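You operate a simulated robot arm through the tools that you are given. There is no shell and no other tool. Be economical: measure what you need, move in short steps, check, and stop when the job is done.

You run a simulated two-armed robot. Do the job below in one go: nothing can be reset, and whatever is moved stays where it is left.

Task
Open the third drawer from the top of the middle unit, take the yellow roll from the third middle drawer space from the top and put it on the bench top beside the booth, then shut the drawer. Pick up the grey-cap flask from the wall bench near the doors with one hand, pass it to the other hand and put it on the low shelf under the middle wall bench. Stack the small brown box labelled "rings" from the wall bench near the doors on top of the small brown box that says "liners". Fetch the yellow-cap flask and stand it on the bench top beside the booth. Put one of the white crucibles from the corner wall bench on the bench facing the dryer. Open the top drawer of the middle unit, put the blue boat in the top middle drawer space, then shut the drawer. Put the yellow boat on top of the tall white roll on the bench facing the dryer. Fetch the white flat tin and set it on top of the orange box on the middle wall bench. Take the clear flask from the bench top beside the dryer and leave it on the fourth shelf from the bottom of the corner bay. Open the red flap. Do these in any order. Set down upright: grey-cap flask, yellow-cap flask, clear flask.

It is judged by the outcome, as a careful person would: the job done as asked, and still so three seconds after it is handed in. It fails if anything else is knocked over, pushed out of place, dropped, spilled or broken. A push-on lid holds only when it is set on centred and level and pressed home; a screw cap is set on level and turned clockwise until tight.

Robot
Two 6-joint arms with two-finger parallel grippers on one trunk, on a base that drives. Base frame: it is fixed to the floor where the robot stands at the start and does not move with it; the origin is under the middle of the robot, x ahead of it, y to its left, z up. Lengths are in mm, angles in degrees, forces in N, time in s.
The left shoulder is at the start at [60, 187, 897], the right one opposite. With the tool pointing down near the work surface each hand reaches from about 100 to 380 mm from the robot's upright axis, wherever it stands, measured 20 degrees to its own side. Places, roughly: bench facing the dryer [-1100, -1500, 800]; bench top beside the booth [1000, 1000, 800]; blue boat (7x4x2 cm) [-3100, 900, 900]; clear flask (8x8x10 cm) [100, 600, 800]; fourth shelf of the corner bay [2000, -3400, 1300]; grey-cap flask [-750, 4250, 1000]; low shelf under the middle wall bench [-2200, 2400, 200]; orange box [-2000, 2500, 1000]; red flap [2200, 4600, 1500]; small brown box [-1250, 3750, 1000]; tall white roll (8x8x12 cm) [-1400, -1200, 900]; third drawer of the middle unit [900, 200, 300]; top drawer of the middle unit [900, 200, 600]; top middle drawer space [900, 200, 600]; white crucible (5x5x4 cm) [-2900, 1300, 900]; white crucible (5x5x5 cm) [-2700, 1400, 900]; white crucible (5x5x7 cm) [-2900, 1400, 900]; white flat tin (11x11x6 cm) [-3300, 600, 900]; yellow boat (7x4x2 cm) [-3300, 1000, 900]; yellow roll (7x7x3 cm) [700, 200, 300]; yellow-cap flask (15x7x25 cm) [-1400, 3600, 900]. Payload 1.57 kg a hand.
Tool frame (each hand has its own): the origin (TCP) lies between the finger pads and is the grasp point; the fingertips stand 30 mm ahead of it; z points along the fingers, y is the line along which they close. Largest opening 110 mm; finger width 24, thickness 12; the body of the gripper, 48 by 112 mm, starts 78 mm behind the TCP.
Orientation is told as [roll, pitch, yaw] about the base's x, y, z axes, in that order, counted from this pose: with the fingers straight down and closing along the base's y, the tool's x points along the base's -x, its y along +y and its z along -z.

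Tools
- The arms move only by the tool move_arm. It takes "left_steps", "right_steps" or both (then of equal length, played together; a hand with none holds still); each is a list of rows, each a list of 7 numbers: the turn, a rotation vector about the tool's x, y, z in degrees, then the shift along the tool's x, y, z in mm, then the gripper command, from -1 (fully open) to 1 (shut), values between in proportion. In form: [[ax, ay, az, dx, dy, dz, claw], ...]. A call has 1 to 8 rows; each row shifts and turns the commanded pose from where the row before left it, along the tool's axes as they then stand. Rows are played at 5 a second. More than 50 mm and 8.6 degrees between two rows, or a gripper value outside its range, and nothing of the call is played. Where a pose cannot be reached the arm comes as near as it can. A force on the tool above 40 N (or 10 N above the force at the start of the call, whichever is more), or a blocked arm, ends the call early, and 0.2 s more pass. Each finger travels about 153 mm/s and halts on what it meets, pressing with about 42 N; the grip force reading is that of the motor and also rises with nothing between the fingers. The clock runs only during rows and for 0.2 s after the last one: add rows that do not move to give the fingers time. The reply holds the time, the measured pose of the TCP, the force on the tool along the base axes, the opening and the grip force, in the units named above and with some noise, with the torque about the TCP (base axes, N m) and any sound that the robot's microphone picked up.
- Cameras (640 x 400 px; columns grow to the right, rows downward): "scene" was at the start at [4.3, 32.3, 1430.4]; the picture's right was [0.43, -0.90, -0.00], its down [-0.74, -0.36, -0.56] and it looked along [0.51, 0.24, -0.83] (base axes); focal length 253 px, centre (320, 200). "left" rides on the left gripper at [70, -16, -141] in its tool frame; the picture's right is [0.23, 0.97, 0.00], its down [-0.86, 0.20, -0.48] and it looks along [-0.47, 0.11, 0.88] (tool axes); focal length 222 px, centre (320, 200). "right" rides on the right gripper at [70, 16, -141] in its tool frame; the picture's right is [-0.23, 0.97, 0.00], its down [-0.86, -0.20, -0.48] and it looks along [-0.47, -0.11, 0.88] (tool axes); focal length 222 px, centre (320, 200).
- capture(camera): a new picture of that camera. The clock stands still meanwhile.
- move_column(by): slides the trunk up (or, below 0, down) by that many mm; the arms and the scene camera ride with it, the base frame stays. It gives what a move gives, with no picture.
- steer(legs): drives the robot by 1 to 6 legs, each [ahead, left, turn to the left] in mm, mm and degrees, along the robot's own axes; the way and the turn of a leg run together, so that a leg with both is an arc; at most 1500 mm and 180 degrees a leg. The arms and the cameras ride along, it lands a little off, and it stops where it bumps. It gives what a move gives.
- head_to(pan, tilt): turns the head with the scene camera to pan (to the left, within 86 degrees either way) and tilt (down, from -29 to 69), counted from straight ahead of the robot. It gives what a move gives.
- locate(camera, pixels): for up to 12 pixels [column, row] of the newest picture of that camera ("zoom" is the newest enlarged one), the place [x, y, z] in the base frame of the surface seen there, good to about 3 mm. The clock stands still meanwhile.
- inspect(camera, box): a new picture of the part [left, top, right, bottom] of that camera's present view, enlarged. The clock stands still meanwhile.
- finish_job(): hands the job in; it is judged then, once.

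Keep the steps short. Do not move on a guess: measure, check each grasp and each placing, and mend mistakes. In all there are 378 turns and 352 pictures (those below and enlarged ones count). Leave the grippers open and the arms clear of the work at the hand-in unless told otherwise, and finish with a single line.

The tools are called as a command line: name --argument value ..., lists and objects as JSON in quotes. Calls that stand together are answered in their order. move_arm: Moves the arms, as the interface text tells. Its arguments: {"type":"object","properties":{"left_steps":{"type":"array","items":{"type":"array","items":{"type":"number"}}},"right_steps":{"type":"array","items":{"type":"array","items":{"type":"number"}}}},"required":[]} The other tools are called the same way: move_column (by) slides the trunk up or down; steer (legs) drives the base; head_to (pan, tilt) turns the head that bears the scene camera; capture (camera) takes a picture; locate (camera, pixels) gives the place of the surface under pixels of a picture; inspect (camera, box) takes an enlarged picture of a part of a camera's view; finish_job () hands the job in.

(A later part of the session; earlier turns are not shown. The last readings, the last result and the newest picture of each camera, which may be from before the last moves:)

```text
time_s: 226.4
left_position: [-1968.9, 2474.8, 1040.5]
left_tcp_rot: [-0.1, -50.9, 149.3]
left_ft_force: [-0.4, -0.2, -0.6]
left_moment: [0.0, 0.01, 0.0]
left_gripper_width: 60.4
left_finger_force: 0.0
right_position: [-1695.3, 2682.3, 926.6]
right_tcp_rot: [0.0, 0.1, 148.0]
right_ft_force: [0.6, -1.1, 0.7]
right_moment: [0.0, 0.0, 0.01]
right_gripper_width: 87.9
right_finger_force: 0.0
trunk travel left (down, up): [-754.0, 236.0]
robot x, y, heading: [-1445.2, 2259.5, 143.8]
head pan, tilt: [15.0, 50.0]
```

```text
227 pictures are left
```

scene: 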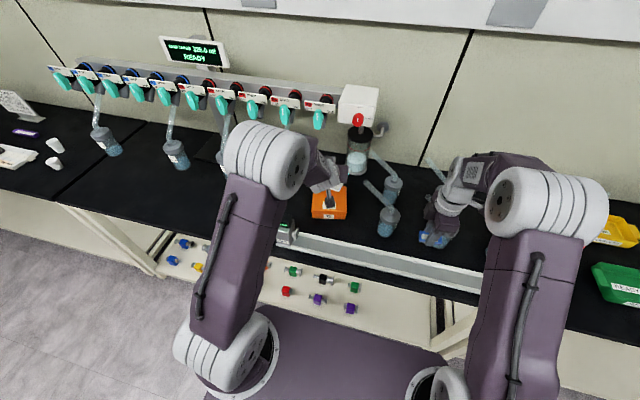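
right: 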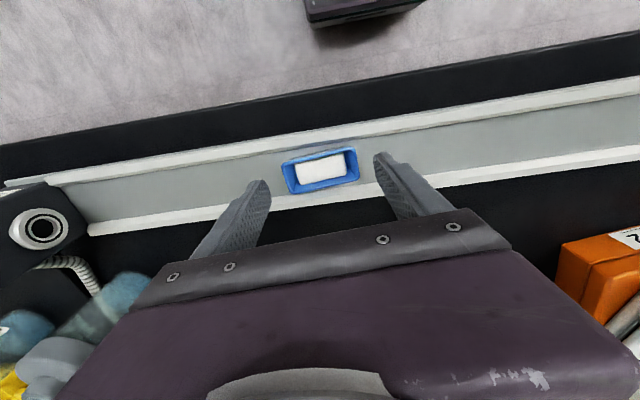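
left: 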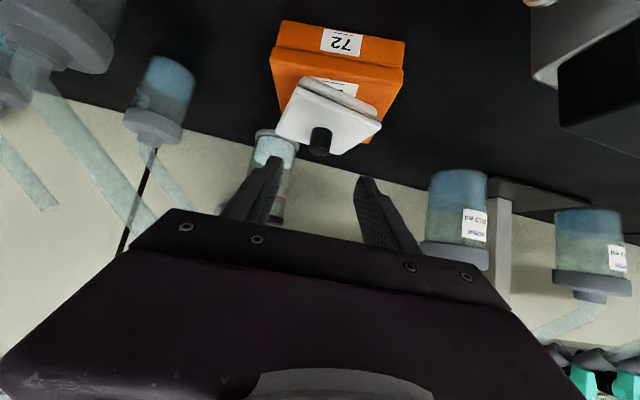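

move_arm --right_steps '[[0, 0, 0, 0, 0, 14, -0.6], [0, 0, 0, 0, 0, 13, -0.6], [0, 0, 0, 0, 0, 0, -0.2], [0, 0, 0, 0, 0, 0, 0.5], [0, 0, 0, 0, 0, 0, 1], [0, 0, 0, 0, 0, 0, 1]]'

capture --camera "right"

```text
time_s: 227.8
left_position: [-1966.9, 2473.5, 1040.3]
left_tcp_rot: [-0.1, -51.0, 149.3]
left_ft_force: [-0.9, 0.0, -0.4]
left_moment: [0.06, 0.01, 0.02]
left_gripper_width: 60.5
left_finger_force: 0.0
right_position: [-1694.7, 2682.4, 900.4]
right_tcp_rot: [-0.1, 0.0, 148.0]
right_ft_force: [-0.3, -0.3, 0.1]
right_moment: [0.02, -0.03, 0.02]
right_gripper_width: 63.4
right_finger_force: 42.2
trunk travel left (down, up): [-754.0, 236.0]
robot x, y, heading: [-1443.3, 2259.8, 143.7]
head pan, tilt: [15.0, 50.0]
```

```text
226 pictures are left
```

right: 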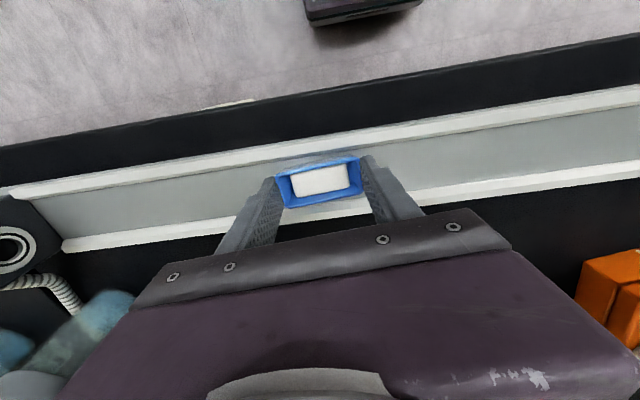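

move_arm --right_steps '[[0, 0, 0, 0, 0, -4, 1], [0, 0, 0, 0, 0, -10, 1], [0, 0, 0, 0, 0, -20, 1], [0, 0, 0, 0, 0, -30, 1], [0, 0, 0, 0, 0, -30, 1], [0, 0, 0, 0, 0, -30, 1]]'

capture --camera "right"

steer --legs '[[-350, 0, 0]]'

```text
time_s: 229.2
left_position: [-1967.7, 2473.7, 1041.0]
left_tcp_rot: [0.1, -51.0, 149.5]
left_ft_force: [-0.7, -0.4, -1.5]
left_moment: [-0.01, 0.0, -0.02]
left_gripper_width: 60.7
left_finger_force: 0.1
right_position: [-1692.3, 2679.7, 1027.1]
right_tcp_rot: [0.0, -0.1, 148.0]
right_ft_force: [-0.8, -0.5, 0.5]
right_moment: [0.03, 0.02, 0.02]
right_gripper_width: 63.6
right_finger_force: 42.3
trunk travel left (down, up): [-754.0, 236.0]
robot x, y, heading: [-1440.5, 2257.9, 144.1]
head pan, tilt: [15.0, 50.0]
```

```text
225 pictures are left
```

right: 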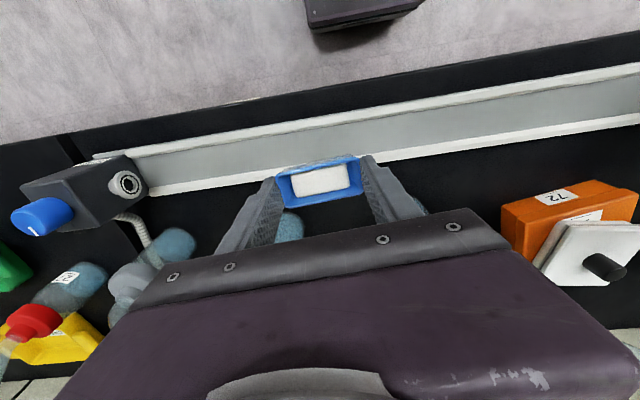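

```text
time_s: 231.4
left_position: [-1689.2, 2270.5, 1039.7]
left_tcp_rot: [0.0, -50.9, 149.5]
left_ft_force: [-0.1, 0.2, -1.5]
left_moment: [-0.05, -0.01, 0.01]
left_gripper_width: 60.4
left_finger_force: 0.0
right_position: [-1415.8, 2477.4, 1025.6]
right_tcp_rot: [-0.1, 0.0, 148.2]
right_ft_force: [-0.2, 1.0, 1.0]
right_moment: [-0.02, 0.02, 0.02]
right_gripper_width: 63.4
right_finger_force: 42.6
trunk travel left (down, up): [-754.0, 236.0]
robot x, y, heading: [-1164.0, 2056.9, 143.7]
head pan, tilt: [15.0, 50.0]
```

steer --legs '[[0, 1450, 0], [0, 0, -89.5], [0, -1250, 0], [0, -1150, 0]]'

head_to --pan -15 --tilt 45

capture --camera "scene"

```text
time_s: 253.6
left_position: [144.5, 71.3, 1040.5]
left_tcp_rot: [0.1, -51.0, 60.0]
left_ft_force: [0.1, -0.1, 0.3]
left_moment: [0.04, -0.04, -0.04]
left_gripper_width: 60.1
left_finger_force: 0.1
right_position: [354.5, -199.8, 1023.2]
right_tcp_rot: [-0.1, 0.1, 58.6]
right_ft_force: [0.4, -0.5, -0.7]
right_moment: [-0.03, -0.01, 0.02]
right_gripper_width: 63.3
right_finger_force: 41.7
trunk travel left (down, up): [-754.0, 236.0]
robot x, y, heading: [-64.8, -455.9, 54.4]
head pan, tilt: [15.0, 50.0]
```

```text
time_s: 254.5
left_position: [145.7, 72.1, 1041.2]
left_tcp_rot: [0.0, -51.0, 60.0]
left_ft_force: [-0.4, -0.7, -0.3]
left_moment: [0.02, 0.01, 0.03]
left_gripper_width: 60.6
left_finger_force: 0.0
right_position: [355.3, -199.6, 1024.1]
right_tcp_rot: [-0.2, 0.0, 58.7]
right_ft_force: [0.6, 0.1, -1.3]
right_moment: [-0.04, -0.01, 0.0]
right_gripper_width: 63.4
right_finger_force: 41.7
trunk travel left (down, up): [-754.0, 236.0]
robot x, y, heading: [-64.6, -454.2, 54.2]
head pan, tilt: [-15.0, 45.0]
```

```text
224 pictures are left
```

scene: 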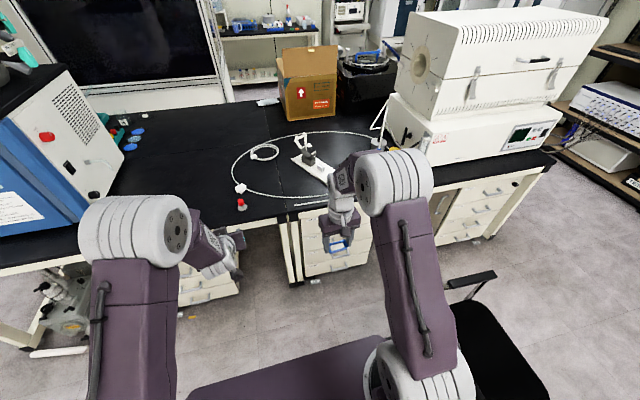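

locate --camera "scene" --pixels '[[262, 212], [255, 205], [240, 205], [270, 200], [205, 205], [275, 218], [340, 190], [350, 205], [310, 210], [300, 215]]'

inspect --camera "scene" --box '[220, 120, 420, 280]'

```text
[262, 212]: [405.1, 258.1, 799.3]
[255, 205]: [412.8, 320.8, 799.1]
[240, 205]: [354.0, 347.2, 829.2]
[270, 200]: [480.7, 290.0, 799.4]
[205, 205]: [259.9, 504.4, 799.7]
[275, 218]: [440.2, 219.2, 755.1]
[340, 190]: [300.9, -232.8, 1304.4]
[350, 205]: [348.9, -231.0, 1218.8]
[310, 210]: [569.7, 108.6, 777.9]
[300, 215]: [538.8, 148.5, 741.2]
```

```text
2.50 times, centred on (320, 200) of scene
```

zoom: 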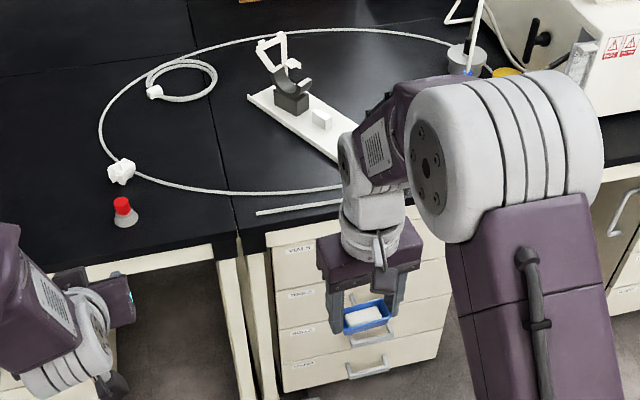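

steer --legs '[[400, 215, 0]]'

capture --camera "right"

```text
time_s: 257.3
left_position: [203.2, 522.8, 1041.9]
left_tcp_rot: [-0.1, -51.0, 60.0]
left_ft_force: [-0.9, 0.0, -0.2]
left_moment: [0.05, 0.0, 0.03]
left_gripper_width: 60.5
left_finger_force: 0.1
right_position: [415.2, 252.8, 1024.5]
right_tcp_rot: [0.0, -0.1, 58.7]
right_ft_force: [-0.1, 0.0, -0.2]
right_moment: [-0.01, -0.02, -0.03]
right_gripper_width: 63.2
right_finger_force: 42.0
trunk travel left (down, up): [-754.0, 236.0]
robot x, y, heading: [-3.4, -2.6, 54.6]
head pan, tilt: [-15.0, 45.0]
```

```text
222 pictures are left
```

right: 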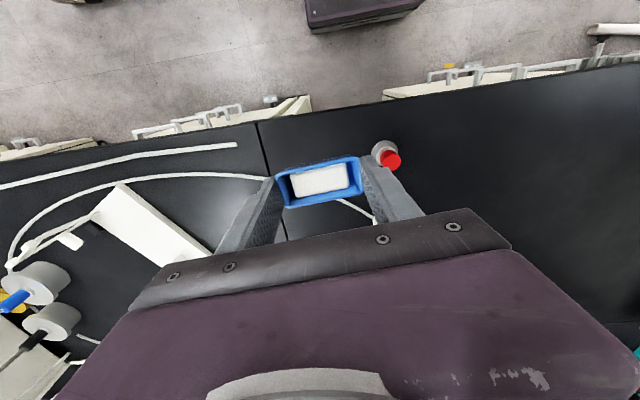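

move_arm --right_steps '[[0, 0, 0, -25, -5, 0, 1], [0, 0, 0, 0, 0, 45, 1], [0, 0, 0, 0, 0, 45, 1], [0, 0, 0, 0, 0, 45, 1], [0, 0, 0, 0, 0, 40, 1]]'

capture --camera "right"

```text
time_s: 258.5
left_position: [203.2, 524.5, 1040.4]
left_tcp_rot: [0.0, -50.9, 60.1]
left_ft_force: [1.0, -0.2, 0.3]
left_moment: [0.01, 0.0, 0.0]
left_gripper_width: 60.4
left_finger_force: 0.0
right_position: [431.8, 270.5, 849.2]
right_tcp_rot: [-0.1, 0.0, 58.8]
right_ft_force: [0.2, -1.0, 0.2]
right_moment: [-0.01, 0.0, 0.02]
right_gripper_width: 63.4
right_finger_force: 41.5
trunk travel left (down, up): [-754.0, 236.0]
robot x, y, heading: [-6.4, 0.0, 54.9]
head pan, tilt: [-15.0, 45.0]
```

```text
221 pictures are left
```

right: 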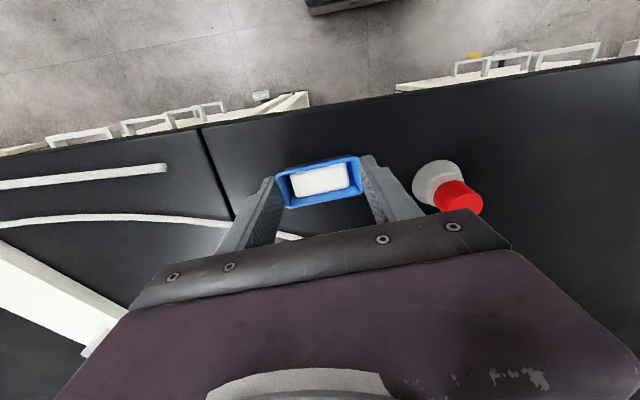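

Clear of cable and bottle. Lower the last 17 mm and release.

move_arm --right_steps '[[0, 0, 0, 0, 0, 12, 1], [0, 0, 0, 0, 0, 3, 1], [0, 0, 0, 0, 0, 1.5, 1], [0, 0, 0, 0, 0, 1, 1]]'

```text
time_s: 259.5
left_position: [202.9, 521.4, 1043.1]
left_tcp_rot: [-0.1, -51.1, 60.0]
left_ft_force: [0.0, 0.7, 0.1]
left_moment: [-0.03, 0.04, -0.01]
left_gripper_width: 60.7
left_finger_force: 0.0
right_position: [431.7, 270.1, 835.0]
right_tcp_rot: [-0.2, -0.4, 58.7]
right_ft_force: [4.0, -3.3, 25.0]
right_moment: [-0.17, -0.08, -0.23]
right_gripper_width: 63.4
right_finger_force: 42.2
trunk travel left (down, up): [-754.0, 236.0]
robot x, y, heading: [-5.3, -0.1, 54.6]
head pan, tilt: [-15.0, 45.0]
```

move_arm --right_steps '[[0, 0, 0, 0, 0, -1, 0.9], [0, 0, 0, 0, 0, 0, -0.4], [0, 0, 0, 0, 0, 0, -0.5], [0, 0, 0, 0, 0, -20, -0.5], [0, 0, 0, 0, 0, -45, -0.5], [0, 0, 0, 0, 0, -45, -0.5], [0, 0, 0, 0, 0, -45, -0.5]]'

capture --camera "right"

```text
time_s: 261.1
left_position: [203.7, 523.0, 1040.4]
left_tcp_rot: [0.1, -51.0, 60.1]
left_ft_force: [-0.5, 0.2, 0.3]
left_moment: [-0.05, 0.01, 0.0]
left_gripper_width: 60.4
left_finger_force: 0.1
right_position: [430.4, 271.1, 989.4]
right_tcp_rot: [-0.1, 0.0, 58.6]
right_ft_force: [0.5, 0.0, 0.4]
right_moment: [-0.01, -0.03, 0.03]
right_gripper_width: 82.3
right_finger_force: 0.1
trunk travel left (down, up): [-754.0, 236.0]
robot x, y, heading: [-5.9, -2.7, 54.6]
head pan, tilt: [-15.0, 45.0]
```

```text
220 pictures are left
```

right: 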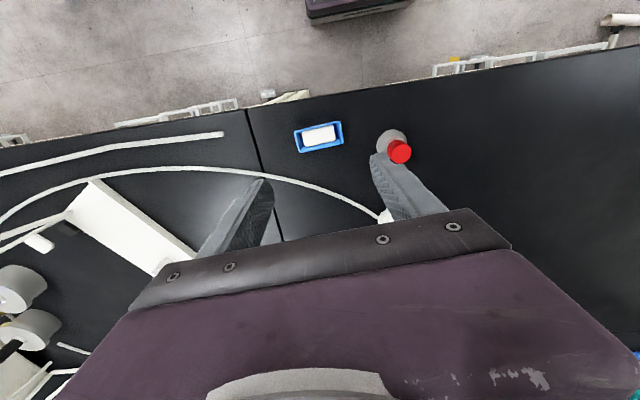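

steer --legs '[[-250, 0, -0.4], [0, -300, 0]]'

move_arm --right_steps '[[-3.25, -3.25, 6.98, 0, 0, 0, -0.3], [-3.25, -3.25, 6.98, 0, 0, 0, -0.3], [-3.25, -3.25, 6.98, 0, 0, 0, -0.3], [-3.25, -3.25, 6.98, 0, 0, 0, -0.3], [-3.25, -3.25, 6.98, 0, 0, 0, -0.3], [-3.25, -3.25, 6.98, 0, 0, 0, -0.3]]'

move_arm --right_steps '[[-3.25, -3.25, 6.98, 0, 0, 0, -0.3], [-3.25, -3.25, 6.98, 0, 0, 0, -0.3], [-3.25, -3.25, 6.98, 0, 0, 0, -0.3], [-3.25, -3.25, 6.98, 0, 0, 0, -0.3], [-3.25, -3.25, 6.98, 0, 0, 0, -0.3], [-3.25, -3.25, 6.98, 0, 0, 0, -0.3]]'

```text
time_s: 264.6
left_position: [302.4, 142.0, 1040.5]
left_tcp_rot: [-0.2, -51.0, 60.1]
left_ft_force: [0.0, 0.1, -0.5]
left_moment: [0.01, 0.01, 0.0]
left_gripper_width: 60.4
left_finger_force: 0.1
right_position: [530.2, -112.6, 988.7]
right_tcp_rot: [-0.1, 0.0, 58.7]
right_ft_force: [0.0, 0.9, -0.6]
right_moment: [-0.02, 0.04, 0.0]
right_gripper_width: 82.6
right_finger_force: 0.0
trunk travel left (down, up): [-754.0, 236.0]
robot x, y, heading: [93.1, -387.7, 54.7]
head pan, tilt: [-15.0, 45.0]
```

```text
time_s: 266.0
left_position: [303.7, 140.4, 1041.8]
left_tcp_rot: [0.0, -50.9, 60.0]
left_ft_force: [0.3, 0.3, -0.4]
left_moment: [0.0, 0.01, 0.01]
left_gripper_width: 60.2
left_finger_force: 0.1
right_position: [531.6, -113.5, 987.3]
right_tcp_rot: [24.9, -10.6, 13.7]
right_ft_force: [-0.2, 0.3, 0.5]
right_moment: [0.03, -0.01, -0.05]
right_gripper_width: 71.5
right_finger_force: 0.1
trunk travel left (down, up): [-754.0, 236.0]
robot x, y, heading: [94.0, -384.9, 54.4]
head pan, tilt: [-15.0, 45.0]
```

```text
time_s: 267.4
left_position: [304.5, 139.6, 1039.9]
left_tcp_rot: [0.1, -51.0, 59.9]
left_ft_force: [0.8, 0.0, -0.7]
left_moment: [0.0, -0.01, 0.04]
left_gripper_width: 60.6
left_finger_force: 0.0
right_position: [550.5, -128.1, 989.9]
right_tcp_rot: [50.1, 0.6, -30.8]
right_ft_force: [-1.0, 0.9, 0.1]
right_moment: [0.0, 0.03, -0.01]
right_gripper_width: 71.5
right_finger_force: 0.0
right hand out of reach, approached as far as the arm can: row 6
trunk travel left (down, up): [-754.0, 236.0]
robot x, y, heading: [95.9, -386.4, 54.5]
head pan, tilt: [-15.0, 45.0]
```

move_column --by -640

capture --camera "right"

head_to --pan -20 --tilt 40

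capture --camera "scene"

```text
refused: -640 is not a number from -400 to 400
```

```text
219 pictures are left
```

right: 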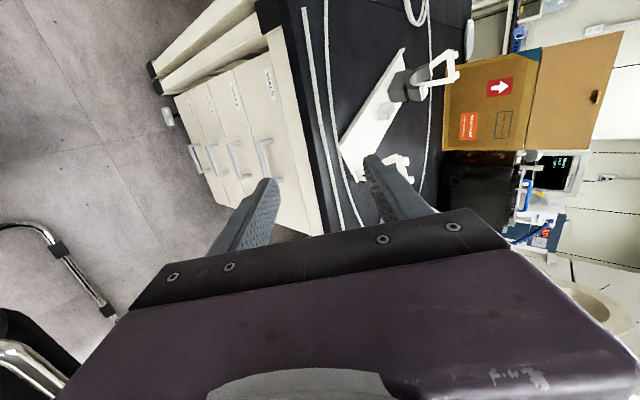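

```text
time_s: 268.1
left_position: [303.7, 139.6, 1040.2]
left_tcp_rot: [0.0, -51.0, 60.0]
left_ft_force: [1.3, -0.6, 0.7]
left_moment: [-0.02, 0.01, 0.04]
left_gripper_width: 60.7
left_finger_force: 0.0
right_position: [550.3, -128.0, 991.1]
right_tcp_rot: [50.1, 0.5, -30.7]
right_ft_force: [1.0, 0.4, -0.3]
right_moment: [-0.01, 0.03, 0.0]
right_gripper_width: 71.6
right_finger_force: 0.0
trunk travel left (down, up): [-754.0, 236.0]
robot x, y, heading: [97.8, -383.3, 54.6]
head pan, tilt: [-20.0, 40.0]
```

```text
218 pictures are left
```

scene: 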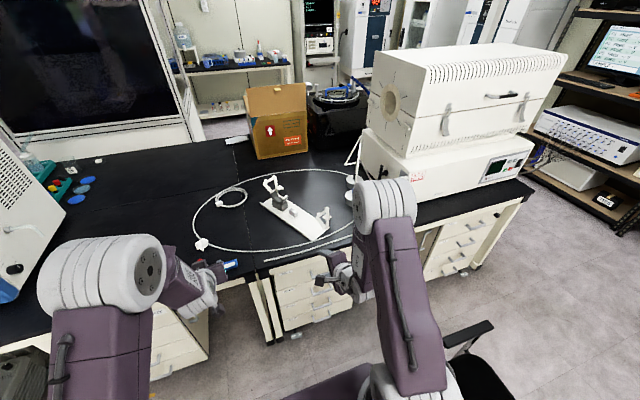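

move_column --by -350

capture --camera "scene"

capture --camera "right"

```text
time_s: 271.5
left_position: [303.9, 140.9, 691.4]
left_tcp_rot: [0.0, -51.0, 60.2]
left_ft_force: [0.0, 0.6, 0.6]
left_moment: [0.02, 0.0, -0.01]
left_gripper_width: 60.5
left_finger_force: 0.0
right_position: [550.6, -127.8, 641.6]
right_tcp_rot: [50.0, 0.5, -30.7]
right_ft_force: [-0.2, 0.4, 1.0]
right_moment: [0.0, -0.01, 0.0]
right_gripper_width: 71.5
right_finger_force: 0.0
trunk travel left (down, up): [-404.0, 586.0]
robot x, y, heading: [96.7, -388.2, 54.4]
head pan, tilt: [-20.0, 40.0]
```

```text
217 pictures are left
```

scene: 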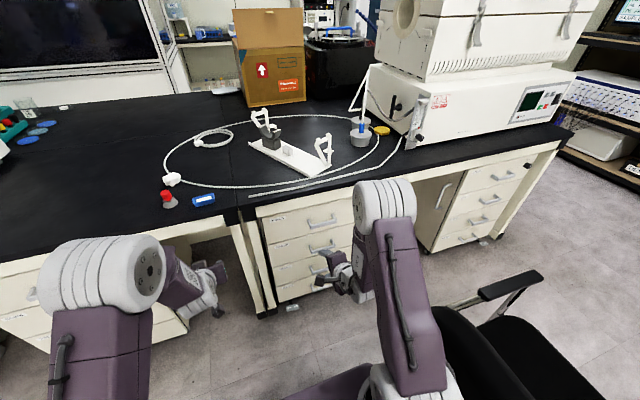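

```text
216 pictures are left
```

right: 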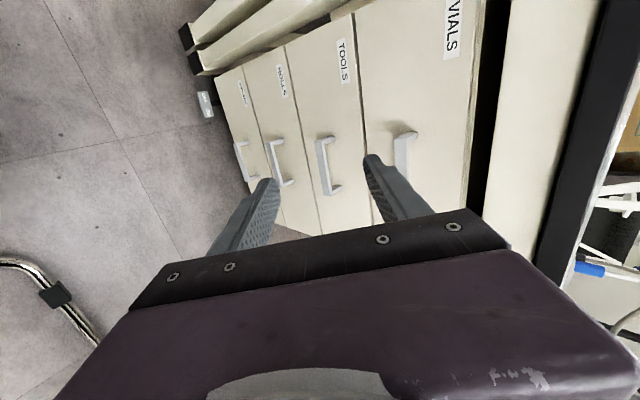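

inspect --camera "right" --box '[220, 80, 480, 240]'

```text
2.46 times, centred on (350, 160) of right
```

zoom: 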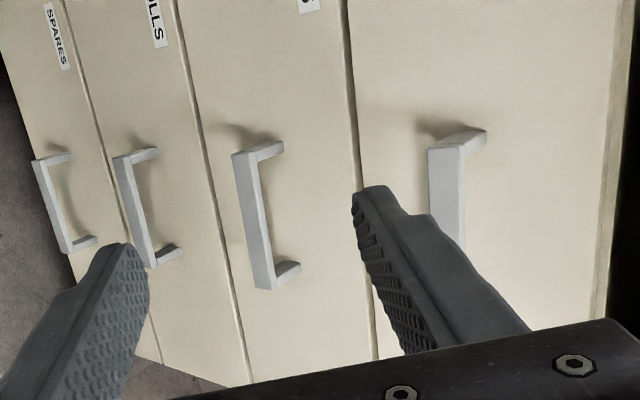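

locate --camera "zoom" --pixels '[[435, 160], [447, 200], [458, 235], [440, 110], [244, 165], [258, 225], [270, 280], [130, 170], [142, 220], [152, 260], [185, 260], [500, 200]]'

```text
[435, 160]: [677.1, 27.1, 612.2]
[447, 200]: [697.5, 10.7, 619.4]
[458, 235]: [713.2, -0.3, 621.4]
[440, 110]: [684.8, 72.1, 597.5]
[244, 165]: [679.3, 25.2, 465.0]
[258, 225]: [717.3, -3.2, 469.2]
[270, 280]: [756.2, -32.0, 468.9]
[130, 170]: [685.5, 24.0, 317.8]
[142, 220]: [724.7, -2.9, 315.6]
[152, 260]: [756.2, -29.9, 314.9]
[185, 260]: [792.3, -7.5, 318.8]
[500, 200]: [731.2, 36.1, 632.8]
```

move_arm --right_steps '[[0, 0, 0, -18.8, 26.2, 23.4, 0.38], [0, 0, 0, -18.8, 26.2, 23.4, 0.38], [0, 0, 0, -18.8, 26.2, 23.4, 0.38], [0, 0, 0, -18.8, 26.2, 23.4, 0.38]]'

capture --camera "right"

```text
time_s: 272.5
left_position: [304.8, 139.9, 691.5]
left_tcp_rot: [0.0, -51.1, 60.0]
left_ft_force: [0.7, -0.3, 0.5]
left_moment: [0.05, 0.02, -0.01]
left_gripper_width: 60.4
left_finger_force: 0.0
right_position: [685.8, -46.6, 659.6]
right_tcp_rot: [49.8, 0.5, -30.7]
right_ft_force: [0.1, -0.4, 0.3]
right_moment: [0.02, 0.01, -0.02]
right_gripper_width: 34.0
right_finger_force: 0.1
trunk travel left (down, up): [-404.0, 586.0]
robot x, y, heading: [95.0, -383.1, 54.5]
head pan, tilt: [-20.0, 40.0]
```

```text
214 pictures are left
```

right: 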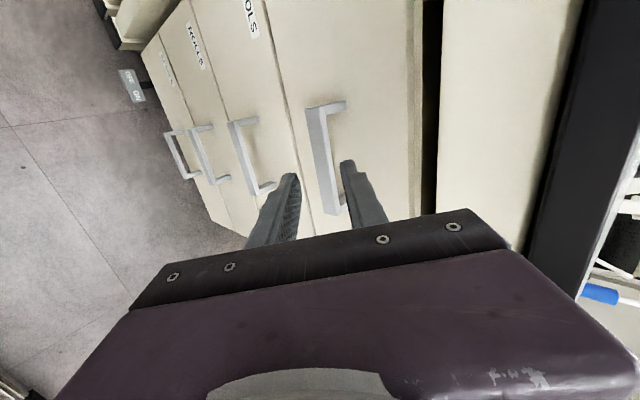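

move_arm --right_steps '[[0, 0, 0, 0, 0, 20, 0.38], [0, 0, 0, 0, 0, 20, 0.38], [0, 0, 0, 0, 0, 18, 0.38]]'

capture --camera "right"

```text
time_s: 273.3
left_position: [303.6, 139.8, 691.6]
left_tcp_rot: [0.0, -50.9, 60.0]
left_ft_force: [-0.9, 0.3, -0.7]
left_moment: [0.0, -0.01, -0.03]
left_gripper_width: 60.6
left_finger_force: 0.2
right_position: [706.9, -7.4, 622.3]
right_tcp_rot: [49.9, 0.5, -30.7]
right_ft_force: [0.4, 0.0, 0.8]
right_moment: [0.0, -0.02, 0.0]
right_gripper_width: 33.8
right_finger_force: 0.1
trunk travel left (down, up): [-404.0, 586.0]
robot x, y, heading: [94.8, -389.0, 54.3]
head pan, tilt: [-20.0, 40.0]
```

```text
213 pictures are left
```

right: 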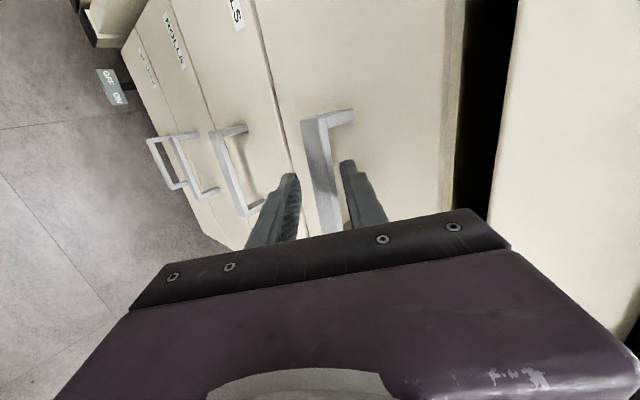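

Bar lies between the fingers. Close the grip.

move_arm --right_steps '[[0, 0, 0, 0, 0, 0, 0.7], [0, 0, 0, 0, 0, 0, 1], [0, 0, 0, 0, 0, 0, 1]]'

steer --legs '[[-60, 0, 0]]'

capture --camera "scene"

```text
time_s: 274.1
left_position: [302.0, 138.8, 691.2]
left_tcp_rot: [-0.1, -51.0, 60.0]
left_ft_force: [0.9, 0.6, -0.6]
left_moment: [0.01, 0.02, -0.01]
left_gripper_width: 60.4
left_finger_force: 0.0
right_position: [707.5, -6.9, 624.2]
right_tcp_rot: [50.3, 0.5, -30.7]
right_ft_force: [4.6, 3.8, 10.3]
right_moment: [0.55, 0.78, -0.47]
right_gripper_width: 21.3
right_finger_force: 35.0
trunk travel left (down, up): [-404.0, 586.0]
robot x, y, heading: [96.3, -385.9, 54.7]
head pan, tilt: [-20.0, 40.0]
```

```text
time_s: 275.0
left_position: [268.9, 90.0, 692.1]
left_tcp_rot: [-0.1, -51.1, 60.2]
left_ft_force: [0.5, 0.0, -0.1]
left_moment: [0.01, 0.01, -0.02]
left_gripper_width: 60.6
left_finger_force: 0.3
right_position: [671.4, -56.1, 623.9]
right_tcp_rot: [50.1, 0.5, -30.7]
right_ft_force: [-2.0, 3.5, 12.4]
right_moment: [0.32, 0.53, -0.54]
right_gripper_width: 21.4
right_finger_force: 33.9
trunk travel left (down, up): [-404.0, 586.0]
robot x, y, heading: [59.4, -431.8, 54.6]
head pan, tilt: [-20.0, 40.0]
```

```text
212 pictures are left
```

scene: 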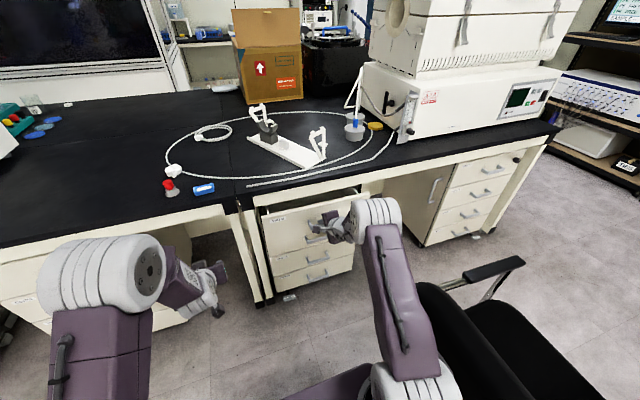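

steer --legs '[[-150, 10, 0]]'

head_to --pan -20 --tilt 45

capture --camera "scene"

```text
time_s: 276.4
left_position: [174.2, -27.4, 691.9]
left_tcp_rot: [0.2, -51.1, 59.8]
left_ft_force: [0.0, -0.3, 0.0]
left_moment: [-0.01, 0.02, -0.03]
left_gripper_width: 60.3
left_finger_force: 0.1
right_position: [577.5, -175.9, 623.1]
right_tcp_rot: [50.2, 0.6, -30.9]
right_ft_force: [22.1, -13.2, 11.8]
right_moment: [0.13, 0.33, -1.03]
right_gripper_width: 21.2
right_finger_force: 34.4
trunk travel left (down, up): [-404.0, 586.0]
robot x, y, heading: [-36.3, -554.4, 54.4]
head pan, tilt: [-20.0, 40.0]
```

```text
time_s: 277.1
left_position: [173.0, -27.0, 690.7]
left_tcp_rot: [0.0, -51.1, 59.9]
left_ft_force: [0.9, -0.2, 0.6]
left_moment: [0.01, 0.0, 0.01]
left_gripper_width: 60.7
left_finger_force: 0.1
right_position: [578.4, -175.1, 622.6]
right_tcp_rot: [50.1, 0.6, -31.0]
right_ft_force: [4.1, -2.3, 4.0]
right_moment: [-0.09, 0.32, -1.3]
right_gripper_width: 21.2
right_finger_force: 34.4
trunk travel left (down, up): [-404.0, 586.0]
robot x, y, heading: [-36.8, -549.5, 54.6]
head pan, tilt: [-20.0, 45.0]
```

```text
211 pictures are left
```

scene: 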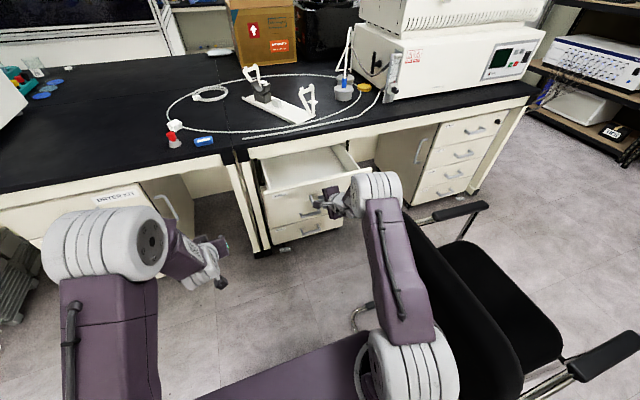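

inspect --camera "scene" --box '[230, 120, 390, 240]'

locate --camera "scene" --pixels '[[265, 190], [350, 172], [300, 170], [290, 165], [330, 165], [310, 155], [265, 160], [335, 150]]'

```text
3.33 times, centred on (310, 180) of scene
```

zoom: 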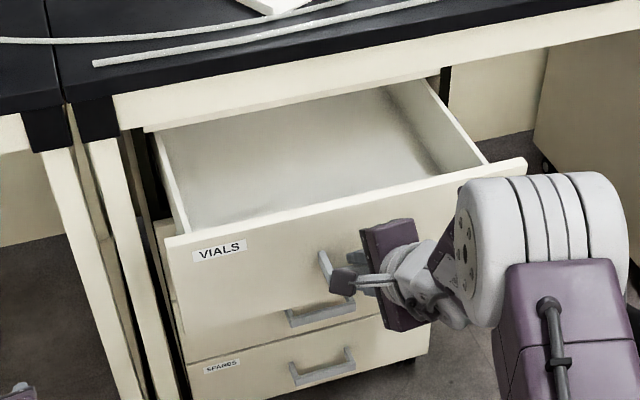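

```text
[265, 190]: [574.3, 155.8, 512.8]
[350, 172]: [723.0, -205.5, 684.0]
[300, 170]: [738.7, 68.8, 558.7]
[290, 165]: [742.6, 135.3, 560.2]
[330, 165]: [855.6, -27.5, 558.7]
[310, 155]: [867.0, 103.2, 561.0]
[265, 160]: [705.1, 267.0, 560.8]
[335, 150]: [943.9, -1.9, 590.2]
```

move_arm --right_steps '[[0, 0, 0, 0, 0, 0, 0.3], [0, 0, 0, 0, 0, 0, 0.3], [0, 0, 0, 0, 0, -30, 0.3], [0, 0, 0, 0, 0, -40, 0.3], [0, 0, 0, 0, 0, -45, 0], [0, 0, 0, 0, 0, -45, -0.5]]'

move_column --by 350

move_arm --right_steps '[[3.25, 3.25, -6.98, 0, 0, 0, -0.5], [3.25, 3.25, -6.98, 0, 0, 0, -0.5], [3.25, 3.25, -6.98, 0, 0, 0, -0.5], [3.25, 3.25, -6.98, 0, 0, 0, -0.5], [3.25, 3.25, -6.98, 0, 0, 0, -0.5], [3.25, 3.25, -6.98, 0, 0, 0, -0.5]]'

move_arm --right_steps '[[3.25, 3.25, -6.98, 0, 0, 0, -0.5], [3.25, 3.25, -6.98, 0, 0, 0, -0.5], [3.25, 3.25, -6.98, 0, 0, 0, -0.5], [3.25, 3.25, -6.98, 0, 0, 0, -0.5], [3.25, 3.25, -6.98, 0, 0, 0, -0.5], [3.25, 3.25, -6.98, 0, 0, 0, -0.5]]'

capture --camera "scene"

```text
time_s: 278.5
left_position: [172.5, -25.8, 691.1]
left_tcp_rot: [0.0, -51.0, 60.0]
left_ft_force: [-0.4, -0.2, -0.6]
left_moment: [-0.02, 0.0, -0.03]
left_gripper_width: 60.6
left_finger_force: 0.1
right_position: [515.0, -281.5, 727.7]
right_tcp_rot: [50.2, 0.5, -30.8]
right_ft_force: [0.1, 0.2, 0.6]
right_moment: [0.02, 0.02, 0.01]
right_gripper_width: 82.5
right_finger_force: 0.1
trunk travel left (down, up): [-404.0, 586.0]
robot x, y, heading: [-38.6, -552.2, 54.5]
head pan, tilt: [-20.0, 45.0]
```

```text
time_s: 281.9
left_position: [172.9, -26.7, 1041.2]
left_tcp_rot: [0.0, -50.9, 60.0]
left_ft_force: [-0.3, -0.1, 0.2]
left_moment: [0.01, 0.01, 0.0]
left_gripper_width: 60.4
left_finger_force: 0.2
right_position: [515.7, -281.6, 1076.0]
right_tcp_rot: [50.1, 0.5, -30.7]
right_ft_force: [-0.2, 1.0, 0.4]
right_moment: [-0.02, -0.04, 0.0]
right_gripper_width: 82.4
right_finger_force: 0.1
trunk travel left (down, up): [-754.0, 236.0]
robot x, y, heading: [-38.5, -550.1, 54.4]
head pan, tilt: [-20.0, 45.0]
```

```text
time_s: 283.3
left_position: [172.9, -25.6, 1041.6]
left_tcp_rot: [0.0, -50.9, 59.9]
left_ft_force: [-0.1, -0.3, 0.2]
left_moment: [0.02, -0.02, 0.0]
left_gripper_width: 60.5
left_finger_force: 0.0
right_position: [516.4, -281.9, 1076.5]
right_tcp_rot: [25.3, -10.2, 14.0]
right_ft_force: [-0.9, 0.4, 0.5]
right_moment: [0.0, 0.01, -0.03]
right_gripper_width: 82.6
right_finger_force: 0.1
trunk travel left (down, up): [-754.0, 236.0]
robot x, y, heading: [-35.5, -555.2, 54.4]
head pan, tilt: [-20.0, 45.0]
```

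```text
time_s: 284.7
left_position: [172.6, -26.3, 1041.1]
left_tcp_rot: [0.1, -51.0, 59.9]
left_ft_force: [-1.1, 0.7, -0.2]
left_moment: [0.01, 0.01, 0.03]
left_gripper_width: 60.6
left_finger_force: 0.0
right_position: [516.8, -281.4, 1077.4]
right_tcp_rot: [0.4, -0.1, 59.4]
right_ft_force: [-1.2, -0.3, -0.1]
right_moment: [0.0, 0.0, 0.01]
right_gripper_width: 82.2
right_finger_force: 0.0
trunk travel left (down, up): [-754.0, 236.0]
robot x, y, heading: [-36.5, -552.7, 54.3]
head pan, tilt: [-20.0, 45.0]
```

```text
209 pictures are left
```

scene: 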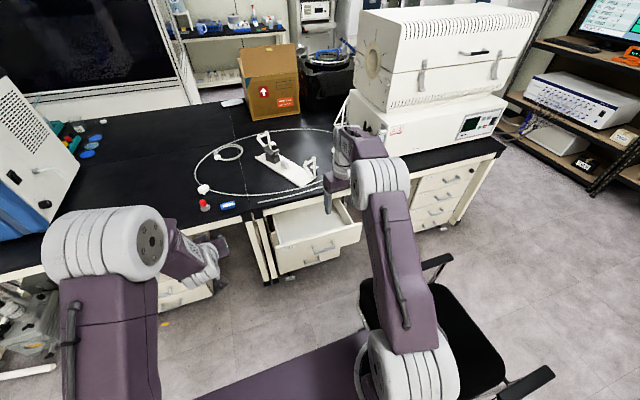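

steer --legs '[[0, 393, 0], [385, 0, 0]]'

capture --camera "right"

```text
time_s: 289.2
left_position: [66.8, 515.3, 1042.0]
left_tcp_rot: [0.0, -51.0, 60.9]
left_ft_force: [-0.2, -0.2, 0.1]
left_moment: [0.01, -0.01, 0.01]
left_gripper_width: 60.5
left_finger_force: 0.2
right_position: [413.4, 265.6, 1077.4]
right_tcp_rot: [0.6, -0.3, 60.1]
right_ft_force: [-0.3, -0.2, 0.2]
right_moment: [0.02, 0.01, 0.01]
right_gripper_width: 82.7
right_finger_force: 0.1
trunk travel left (down, up): [-754.0, 236.0]
robot x, y, heading: [-137.7, -11.0, 55.2]
head pan, tilt: [-20.0, 45.0]
```

```text
208 pictures are left
```

right: 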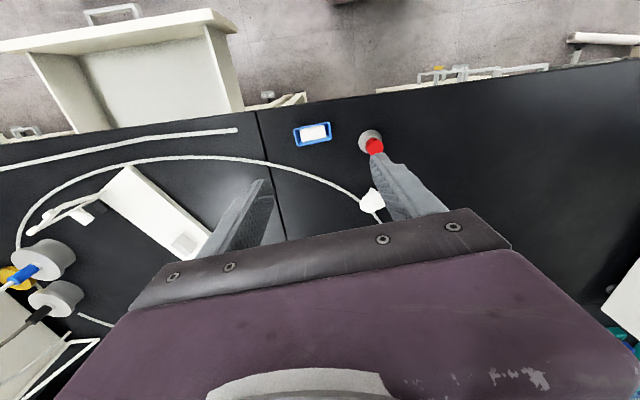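

inspect --camera "right" --box '[280, 110, 400, 160]'

locate --camera "zoom" --pixels '[[80, 110], [265, 60], [290, 160], [105, 205], [180, 130]]'

```text
5.33 times, centred on (340, 135) of right
```

zoom: 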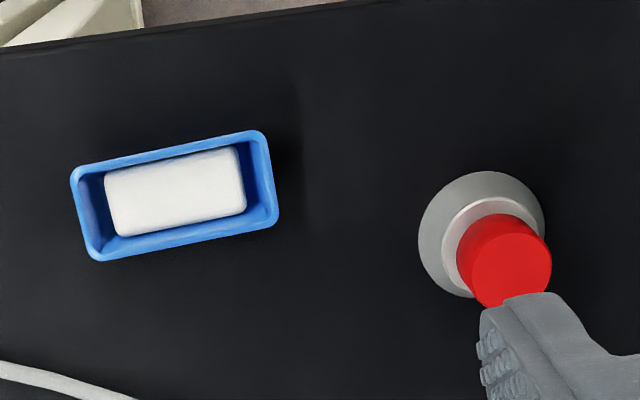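

```text
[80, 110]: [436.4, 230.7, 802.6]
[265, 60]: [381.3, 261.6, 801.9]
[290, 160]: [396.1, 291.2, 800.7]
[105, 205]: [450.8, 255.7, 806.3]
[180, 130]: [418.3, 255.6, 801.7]
```

locate --camera "zoom" --pixels '[[77, 178], [262, 138], [274, 218], [98, 254], [175, 190]]'

```text
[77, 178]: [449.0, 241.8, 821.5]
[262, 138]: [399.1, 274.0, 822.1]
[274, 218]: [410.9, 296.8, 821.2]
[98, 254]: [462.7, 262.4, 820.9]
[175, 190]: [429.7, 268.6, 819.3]
```

move_arm --right_steps '[[0, 0, 2.7, 0, 0, 0, -0.6], [0, 0, 0, -11.9, -12.6, 0, -0.6], [0, 0, 0, 0, 0, 45, -0.6], [0, 0, 0, 0, 0, 45, -0.6], [0, 0, 0, 0, 0, 45, -0.6], [0, 0, 0, 0, 0, 45, -0.6], [0, 0, 0, 0, 0, 38, -0.6]]'

capture --camera "right"

```text
time_s: 290.8
left_position: [65.8, 515.8, 1040.6]
left_tcp_rot: [0.0, -50.9, 60.9]
left_ft_force: [0.0, 0.2, 0.0]
left_moment: [0.01, 0.04, 0.03]
left_gripper_width: 60.6
left_finger_force: 0.1
right_position: [428.3, 267.5, 859.6]
right_tcp_rot: [0.4, -0.1, 57.4]
right_ft_force: [0.7, -0.4, -1.2]
right_moment: [0.01, -0.01, 0.0]
right_gripper_width: 87.8
right_finger_force: 0.0
trunk travel left (down, up): [-754.0, 236.0]
robot x, y, heading: [-137.8, -11.3, 55.5]
head pan, tilt: [-20.0, 45.0]
```

```text
206 pictures are left
```

right: 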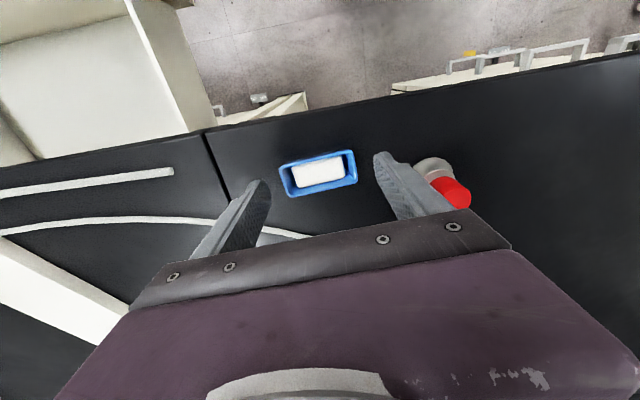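

move_arm --right_steps '[[0, 0, 0, 0, 0, 14, -0.6], [0, 0, 0, 0, 0, 12.5, -0.6], [0, 0, 0, 0, 0, 0, -0.2], [0, 0, 0, 0, 0, 0, 0.5], [0, 0, 0, 0, 0, 0, 1], [0, 0, 0, 0, 0, 0, 1], [0, 0, 0, 0, 0, -5, 1], [0, 0, 0, 0, 0, -15, 1]]'

move_arm --right_steps '[[0, 0, 0, 0, 0, -30, 1], [0, 0, 0, 0, 0, -40, 1], [0, 0, 0, 0, 0, -40, 1], [0, 0, 0, 0, 0, -40, 1]]'

capture --camera "right"

```text
time_s: 292.6
left_position: [66.3, 513.7, 1041.2]
left_tcp_rot: [0.0, -50.9, 60.9]
left_ft_force: [0.1, -0.1, 0.4]
left_moment: [-0.02, 0.01, 0.03]
left_gripper_width: 60.6
left_finger_force: 0.1
right_position: [427.3, 270.8, 853.0]
right_tcp_rot: [0.4, -0.2, 57.4]
right_ft_force: [0.7, -0.6, -0.9]
right_moment: [0.01, 0.01, -0.01]
right_gripper_width: 64.6
right_finger_force: 42.5
trunk travel left (down, up): [-754.0, 236.0]
robot x, y, heading: [-134.3, -12.1, 55.4]
head pan, tilt: [-20.0, 45.0]
```

```text
time_s: 293.6
left_position: [66.0, 513.5, 1041.5]
left_tcp_rot: [0.0, -51.1, 61.0]
left_ft_force: [-0.3, -0.3, -0.2]
left_moment: [0.02, 0.0, -0.01]
left_gripper_width: 60.8
left_finger_force: 0.1
right_position: [429.7, 270.4, 1003.1]
right_tcp_rot: [0.4, 0.0, 57.4]
right_ft_force: [-0.1, -0.2, 0.5]
right_moment: [0.01, 0.01, 0.0]
right_gripper_width: 64.3
right_finger_force: 42.2
trunk travel left (down, up): [-754.0, 236.0]
robot x, y, heading: [-132.4, -14.6, 55.2]
head pan, tilt: [-20.0, 45.0]
```

```text
205 pictures are left
```

right: 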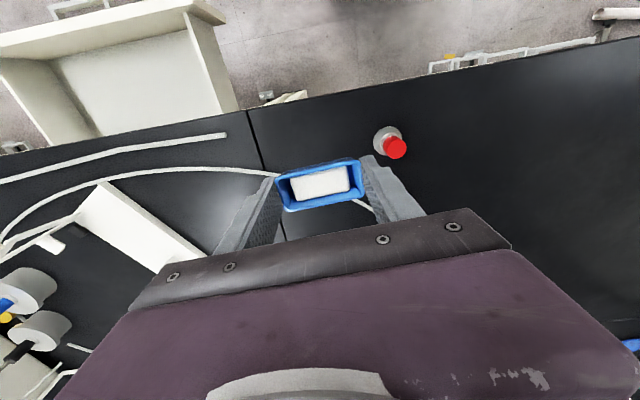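

steer --legs '[[-131, 0, -0.8], [0, -370, 0]]'

head_to --pan -25 --tilt 50

capture --camera "right"

```text
time_s: 296.8
left_position: [295.1, 193.6, 1040.6]
left_tcp_rot: [0.0, -51.1, 60.1]
left_ft_force: [-0.5, -0.8, -0.4]
left_moment: [-0.01, -0.03, 0.02]
left_gripper_width: 60.8
left_finger_force: 0.0
right_position: [654.9, -57.7, 1002.6]
right_tcp_rot: [0.5, 0.0, 56.5]
right_ft_force: [0.2, -0.8, 0.3]
right_moment: [-0.05, 0.04, 0.0]
right_gripper_width: 64.2
right_finger_force: 42.3
trunk travel left (down, up): [-754.0, 236.0]
robot x, y, heading: [85.8, -330.8, 54.6]
head pan, tilt: [-20.0, 45.0]
```

```text
time_s: 297.4
left_position: [296.8, 192.9, 1041.4]
left_tcp_rot: [0.0, -51.1, 60.0]
left_ft_force: [-0.6, 0.3, 0.2]
left_moment: [-0.01, 0.04, 0.02]
left_gripper_width: 60.6
left_finger_force: 0.0
right_position: [655.2, -56.3, 1003.0]
right_tcp_rot: [0.5, 0.0, 56.4]
right_ft_force: [-1.1, 0.1, -0.7]
right_moment: [-0.02, 0.04, 0.01]
right_gripper_width: 64.5
right_finger_force: 42.3
trunk travel left (down, up): [-754.0, 236.0]
robot x, y, heading: [88.1, -329.0, 54.7]
head pan, tilt: [-25.0, 50.0]
```

```text
204 pictures are left
```

right: 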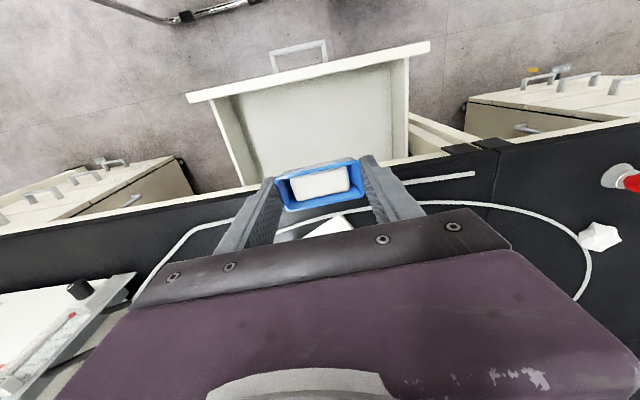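

move_column --by -260

capture --camera "right"

capture --camera "scene"

```text
time_s: 300.1
left_position: [296.4, 194.5, 781.2]
left_tcp_rot: [0.1, -51.0, 60.0]
left_ft_force: [0.1, 0.4, -0.2]
left_moment: [-0.01, -0.01, -0.01]
left_gripper_width: 60.5
left_finger_force: 0.1
right_position: [655.0, -58.7, 742.8]
right_tcp_rot: [0.5, -0.1, 56.5]
right_ft_force: [-0.1, 0.4, -0.9]
right_moment: [0.02, 0.0, -0.02]
right_gripper_width: 64.4
right_finger_force: 42.4
trunk travel left (down, up): [-494.0, 496.0]
robot x, y, heading: [88.6, -330.0, 54.4]
head pan, tilt: [-25.0, 50.0]
```

```text
203 pictures are left
```

right: 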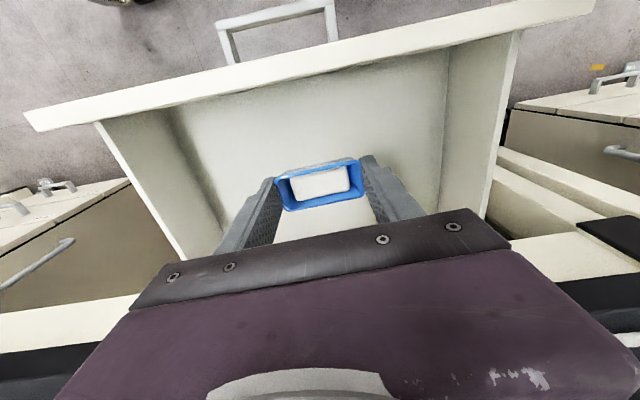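

```text
202 pictures are left
```

scene: 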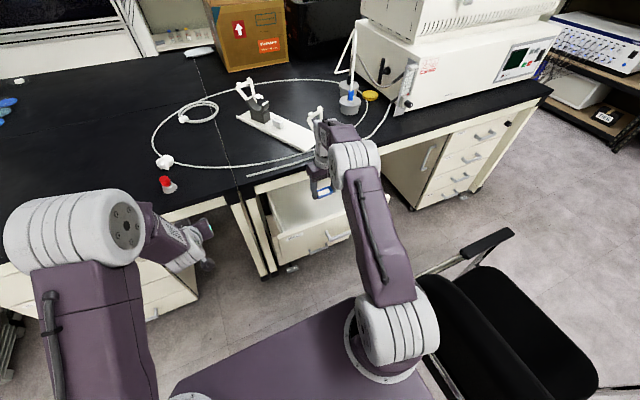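

move_column --by -135

capture --camera "right"

```text
time_s: 301.7
left_position: [295.1, 193.4, 646.3]
left_tcp_rot: [0.0, -51.0, 60.1]
left_ft_force: [0.7, 0.0, 0.0]
left_moment: [0.02, 0.01, -0.01]
left_gripper_width: 60.4
left_finger_force: 0.0
right_position: [655.7, -58.3, 607.7]
right_tcp_rot: [0.5, -0.1, 56.5]
right_ft_force: [0.0, 0.2, 0.0]
right_moment: [0.05, -0.03, 0.01]
right_gripper_width: 64.4
right_finger_force: 42.1
trunk travel left (down, up): [-359.0, 631.0]
robot x, y, heading: [87.0, -333.3, 54.3]
head pan, tilt: [-25.0, 50.0]
```

```text
201 pictures are left
```

right: 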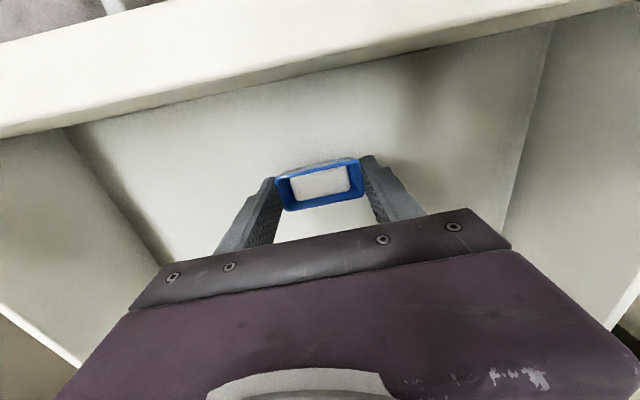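

Inside the drawer. Lower by arm the last ~15 mm.

move_arm --right_steps '[[0, 0, 0, 0, 0, 8, 1], [0, 0, 0, 0, 0, 4, 1], [0, 0, 0, 0, 0, 2, 1], [0, 0, 0, 0, 0, 1.5, 1]]'

```text
time_s: 302.7
left_position: [296.1, 193.4, 645.9]
left_tcp_rot: [-0.1, -51.0, 60.0]
left_ft_force: [0.4, -0.1, -0.5]
left_moment: [0.04, 0.0, 0.01]
left_gripper_width: 60.6
left_finger_force: 0.0
right_position: [655.9, -56.2, 590.5]
right_tcp_rot: [0.5, -0.1, 56.5]
right_ft_force: [-0.1, 0.2, -0.5]
right_moment: [0.0, -0.01, -0.01]
right_gripper_width: 64.5
right_finger_force: 42.0
trunk travel left (down, up): [-359.0, 631.0]
robot x, y, heading: [87.7, -334.2, 54.3]
head pan, tilt: [-25.0, 50.0]
```

move_arm --right_steps '[[0, 0, 0, 0, 0, 1, 1], [0, 0, 0, 0, 0, 1, 1], [0, 0, 0, 0, 0, 1, 1]]'

```text
time_s: 303.5
left_position: [293.9, 194.0, 647.7]
left_tcp_rot: [-0.1, -51.1, 60.1]
left_ft_force: [-0.8, 0.0, 0.4]
left_moment: [0.04, 0.01, -0.02]
left_gripper_width: 60.4
left_finger_force: 0.1
right_position: [656.3, -57.9, 591.6]
right_tcp_rot: [0.4, -0.5, 56.4]
right_ft_force: [2.0, 1.0, 16.3]
right_moment: [0.2, 0.34, 0.03]
right_gripper_width: 64.6
right_finger_force: 41.4
trunk travel left (down, up): [-359.0, 631.0]
robot x, y, heading: [89.6, -333.2, 54.3]
head pan, tilt: [-25.0, 50.0]
```

Contact. Release and raise out of the drawer.

move_arm --right_steps '[[0, 0, 0, 0, 0, -1, 0.9], [0, 0, 0, 0, 0, 0, -0.4], [0, 0, 0, 0, 0, 0, -0.4], [0, 0, 0, 0, 0, -20, -0.4], [0, 0, 0, 0, 0, -40, -0.4], [0, 0, 0, 0, 0, -40, -0.4]]'

move_column --by 100

capture --camera "right"

```text
time_s: 304.9
left_position: [295.3, 193.7, 646.1]
left_tcp_rot: [0.0, -50.9, 60.0]
left_ft_force: [0.0, 0.2, -0.6]
left_moment: [0.02, 0.0, 0.01]
left_gripper_width: 60.5
left_finger_force: 0.0
right_position: [656.7, -57.9, 691.5]
right_tcp_rot: [0.5, -0.1, 56.5]
right_ft_force: [-0.1, 0.1, 0.0]
right_moment: [-0.01, 0.03, -0.01]
right_gripper_width: 77.1
right_finger_force: 0.1
trunk travel left (down, up): [-359.0, 631.0]
robot x, y, heading: [86.8, -332.9, 54.7]
head pan, tilt: [-25.0, 50.0]
```

```text
time_s: 306.3
left_position: [295.3, 192.9, 746.3]
left_tcp_rot: [0.0, -51.0, 60.0]
left_ft_force: [0.6, 0.0, -1.2]
left_moment: [0.01, 0.04, -0.03]
left_gripper_width: 60.6
left_finger_force: 0.1
right_position: [657.4, -57.4, 790.6]
right_tcp_rot: [0.5, -0.1, 56.6]
right_ft_force: [-0.8, 0.3, -0.1]
right_moment: [-0.02, 0.04, -0.01]
right_gripper_width: 77.2
right_finger_force: 0.0
trunk travel left (down, up): [-459.0, 531.0]
robot x, y, heading: [86.4, -336.0, 54.7]
head pan, tilt: [-25.0, 50.0]
```

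```text
200 pictures are left
```

right: 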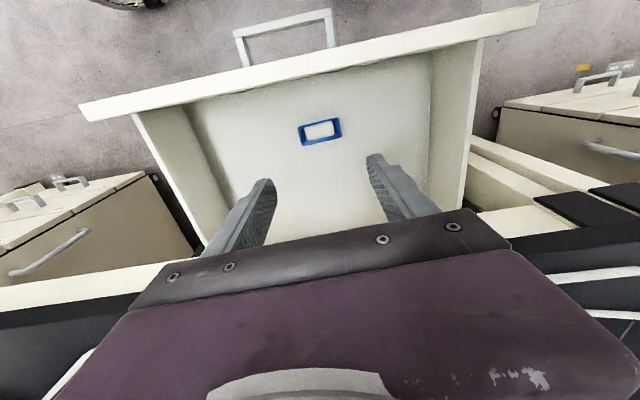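

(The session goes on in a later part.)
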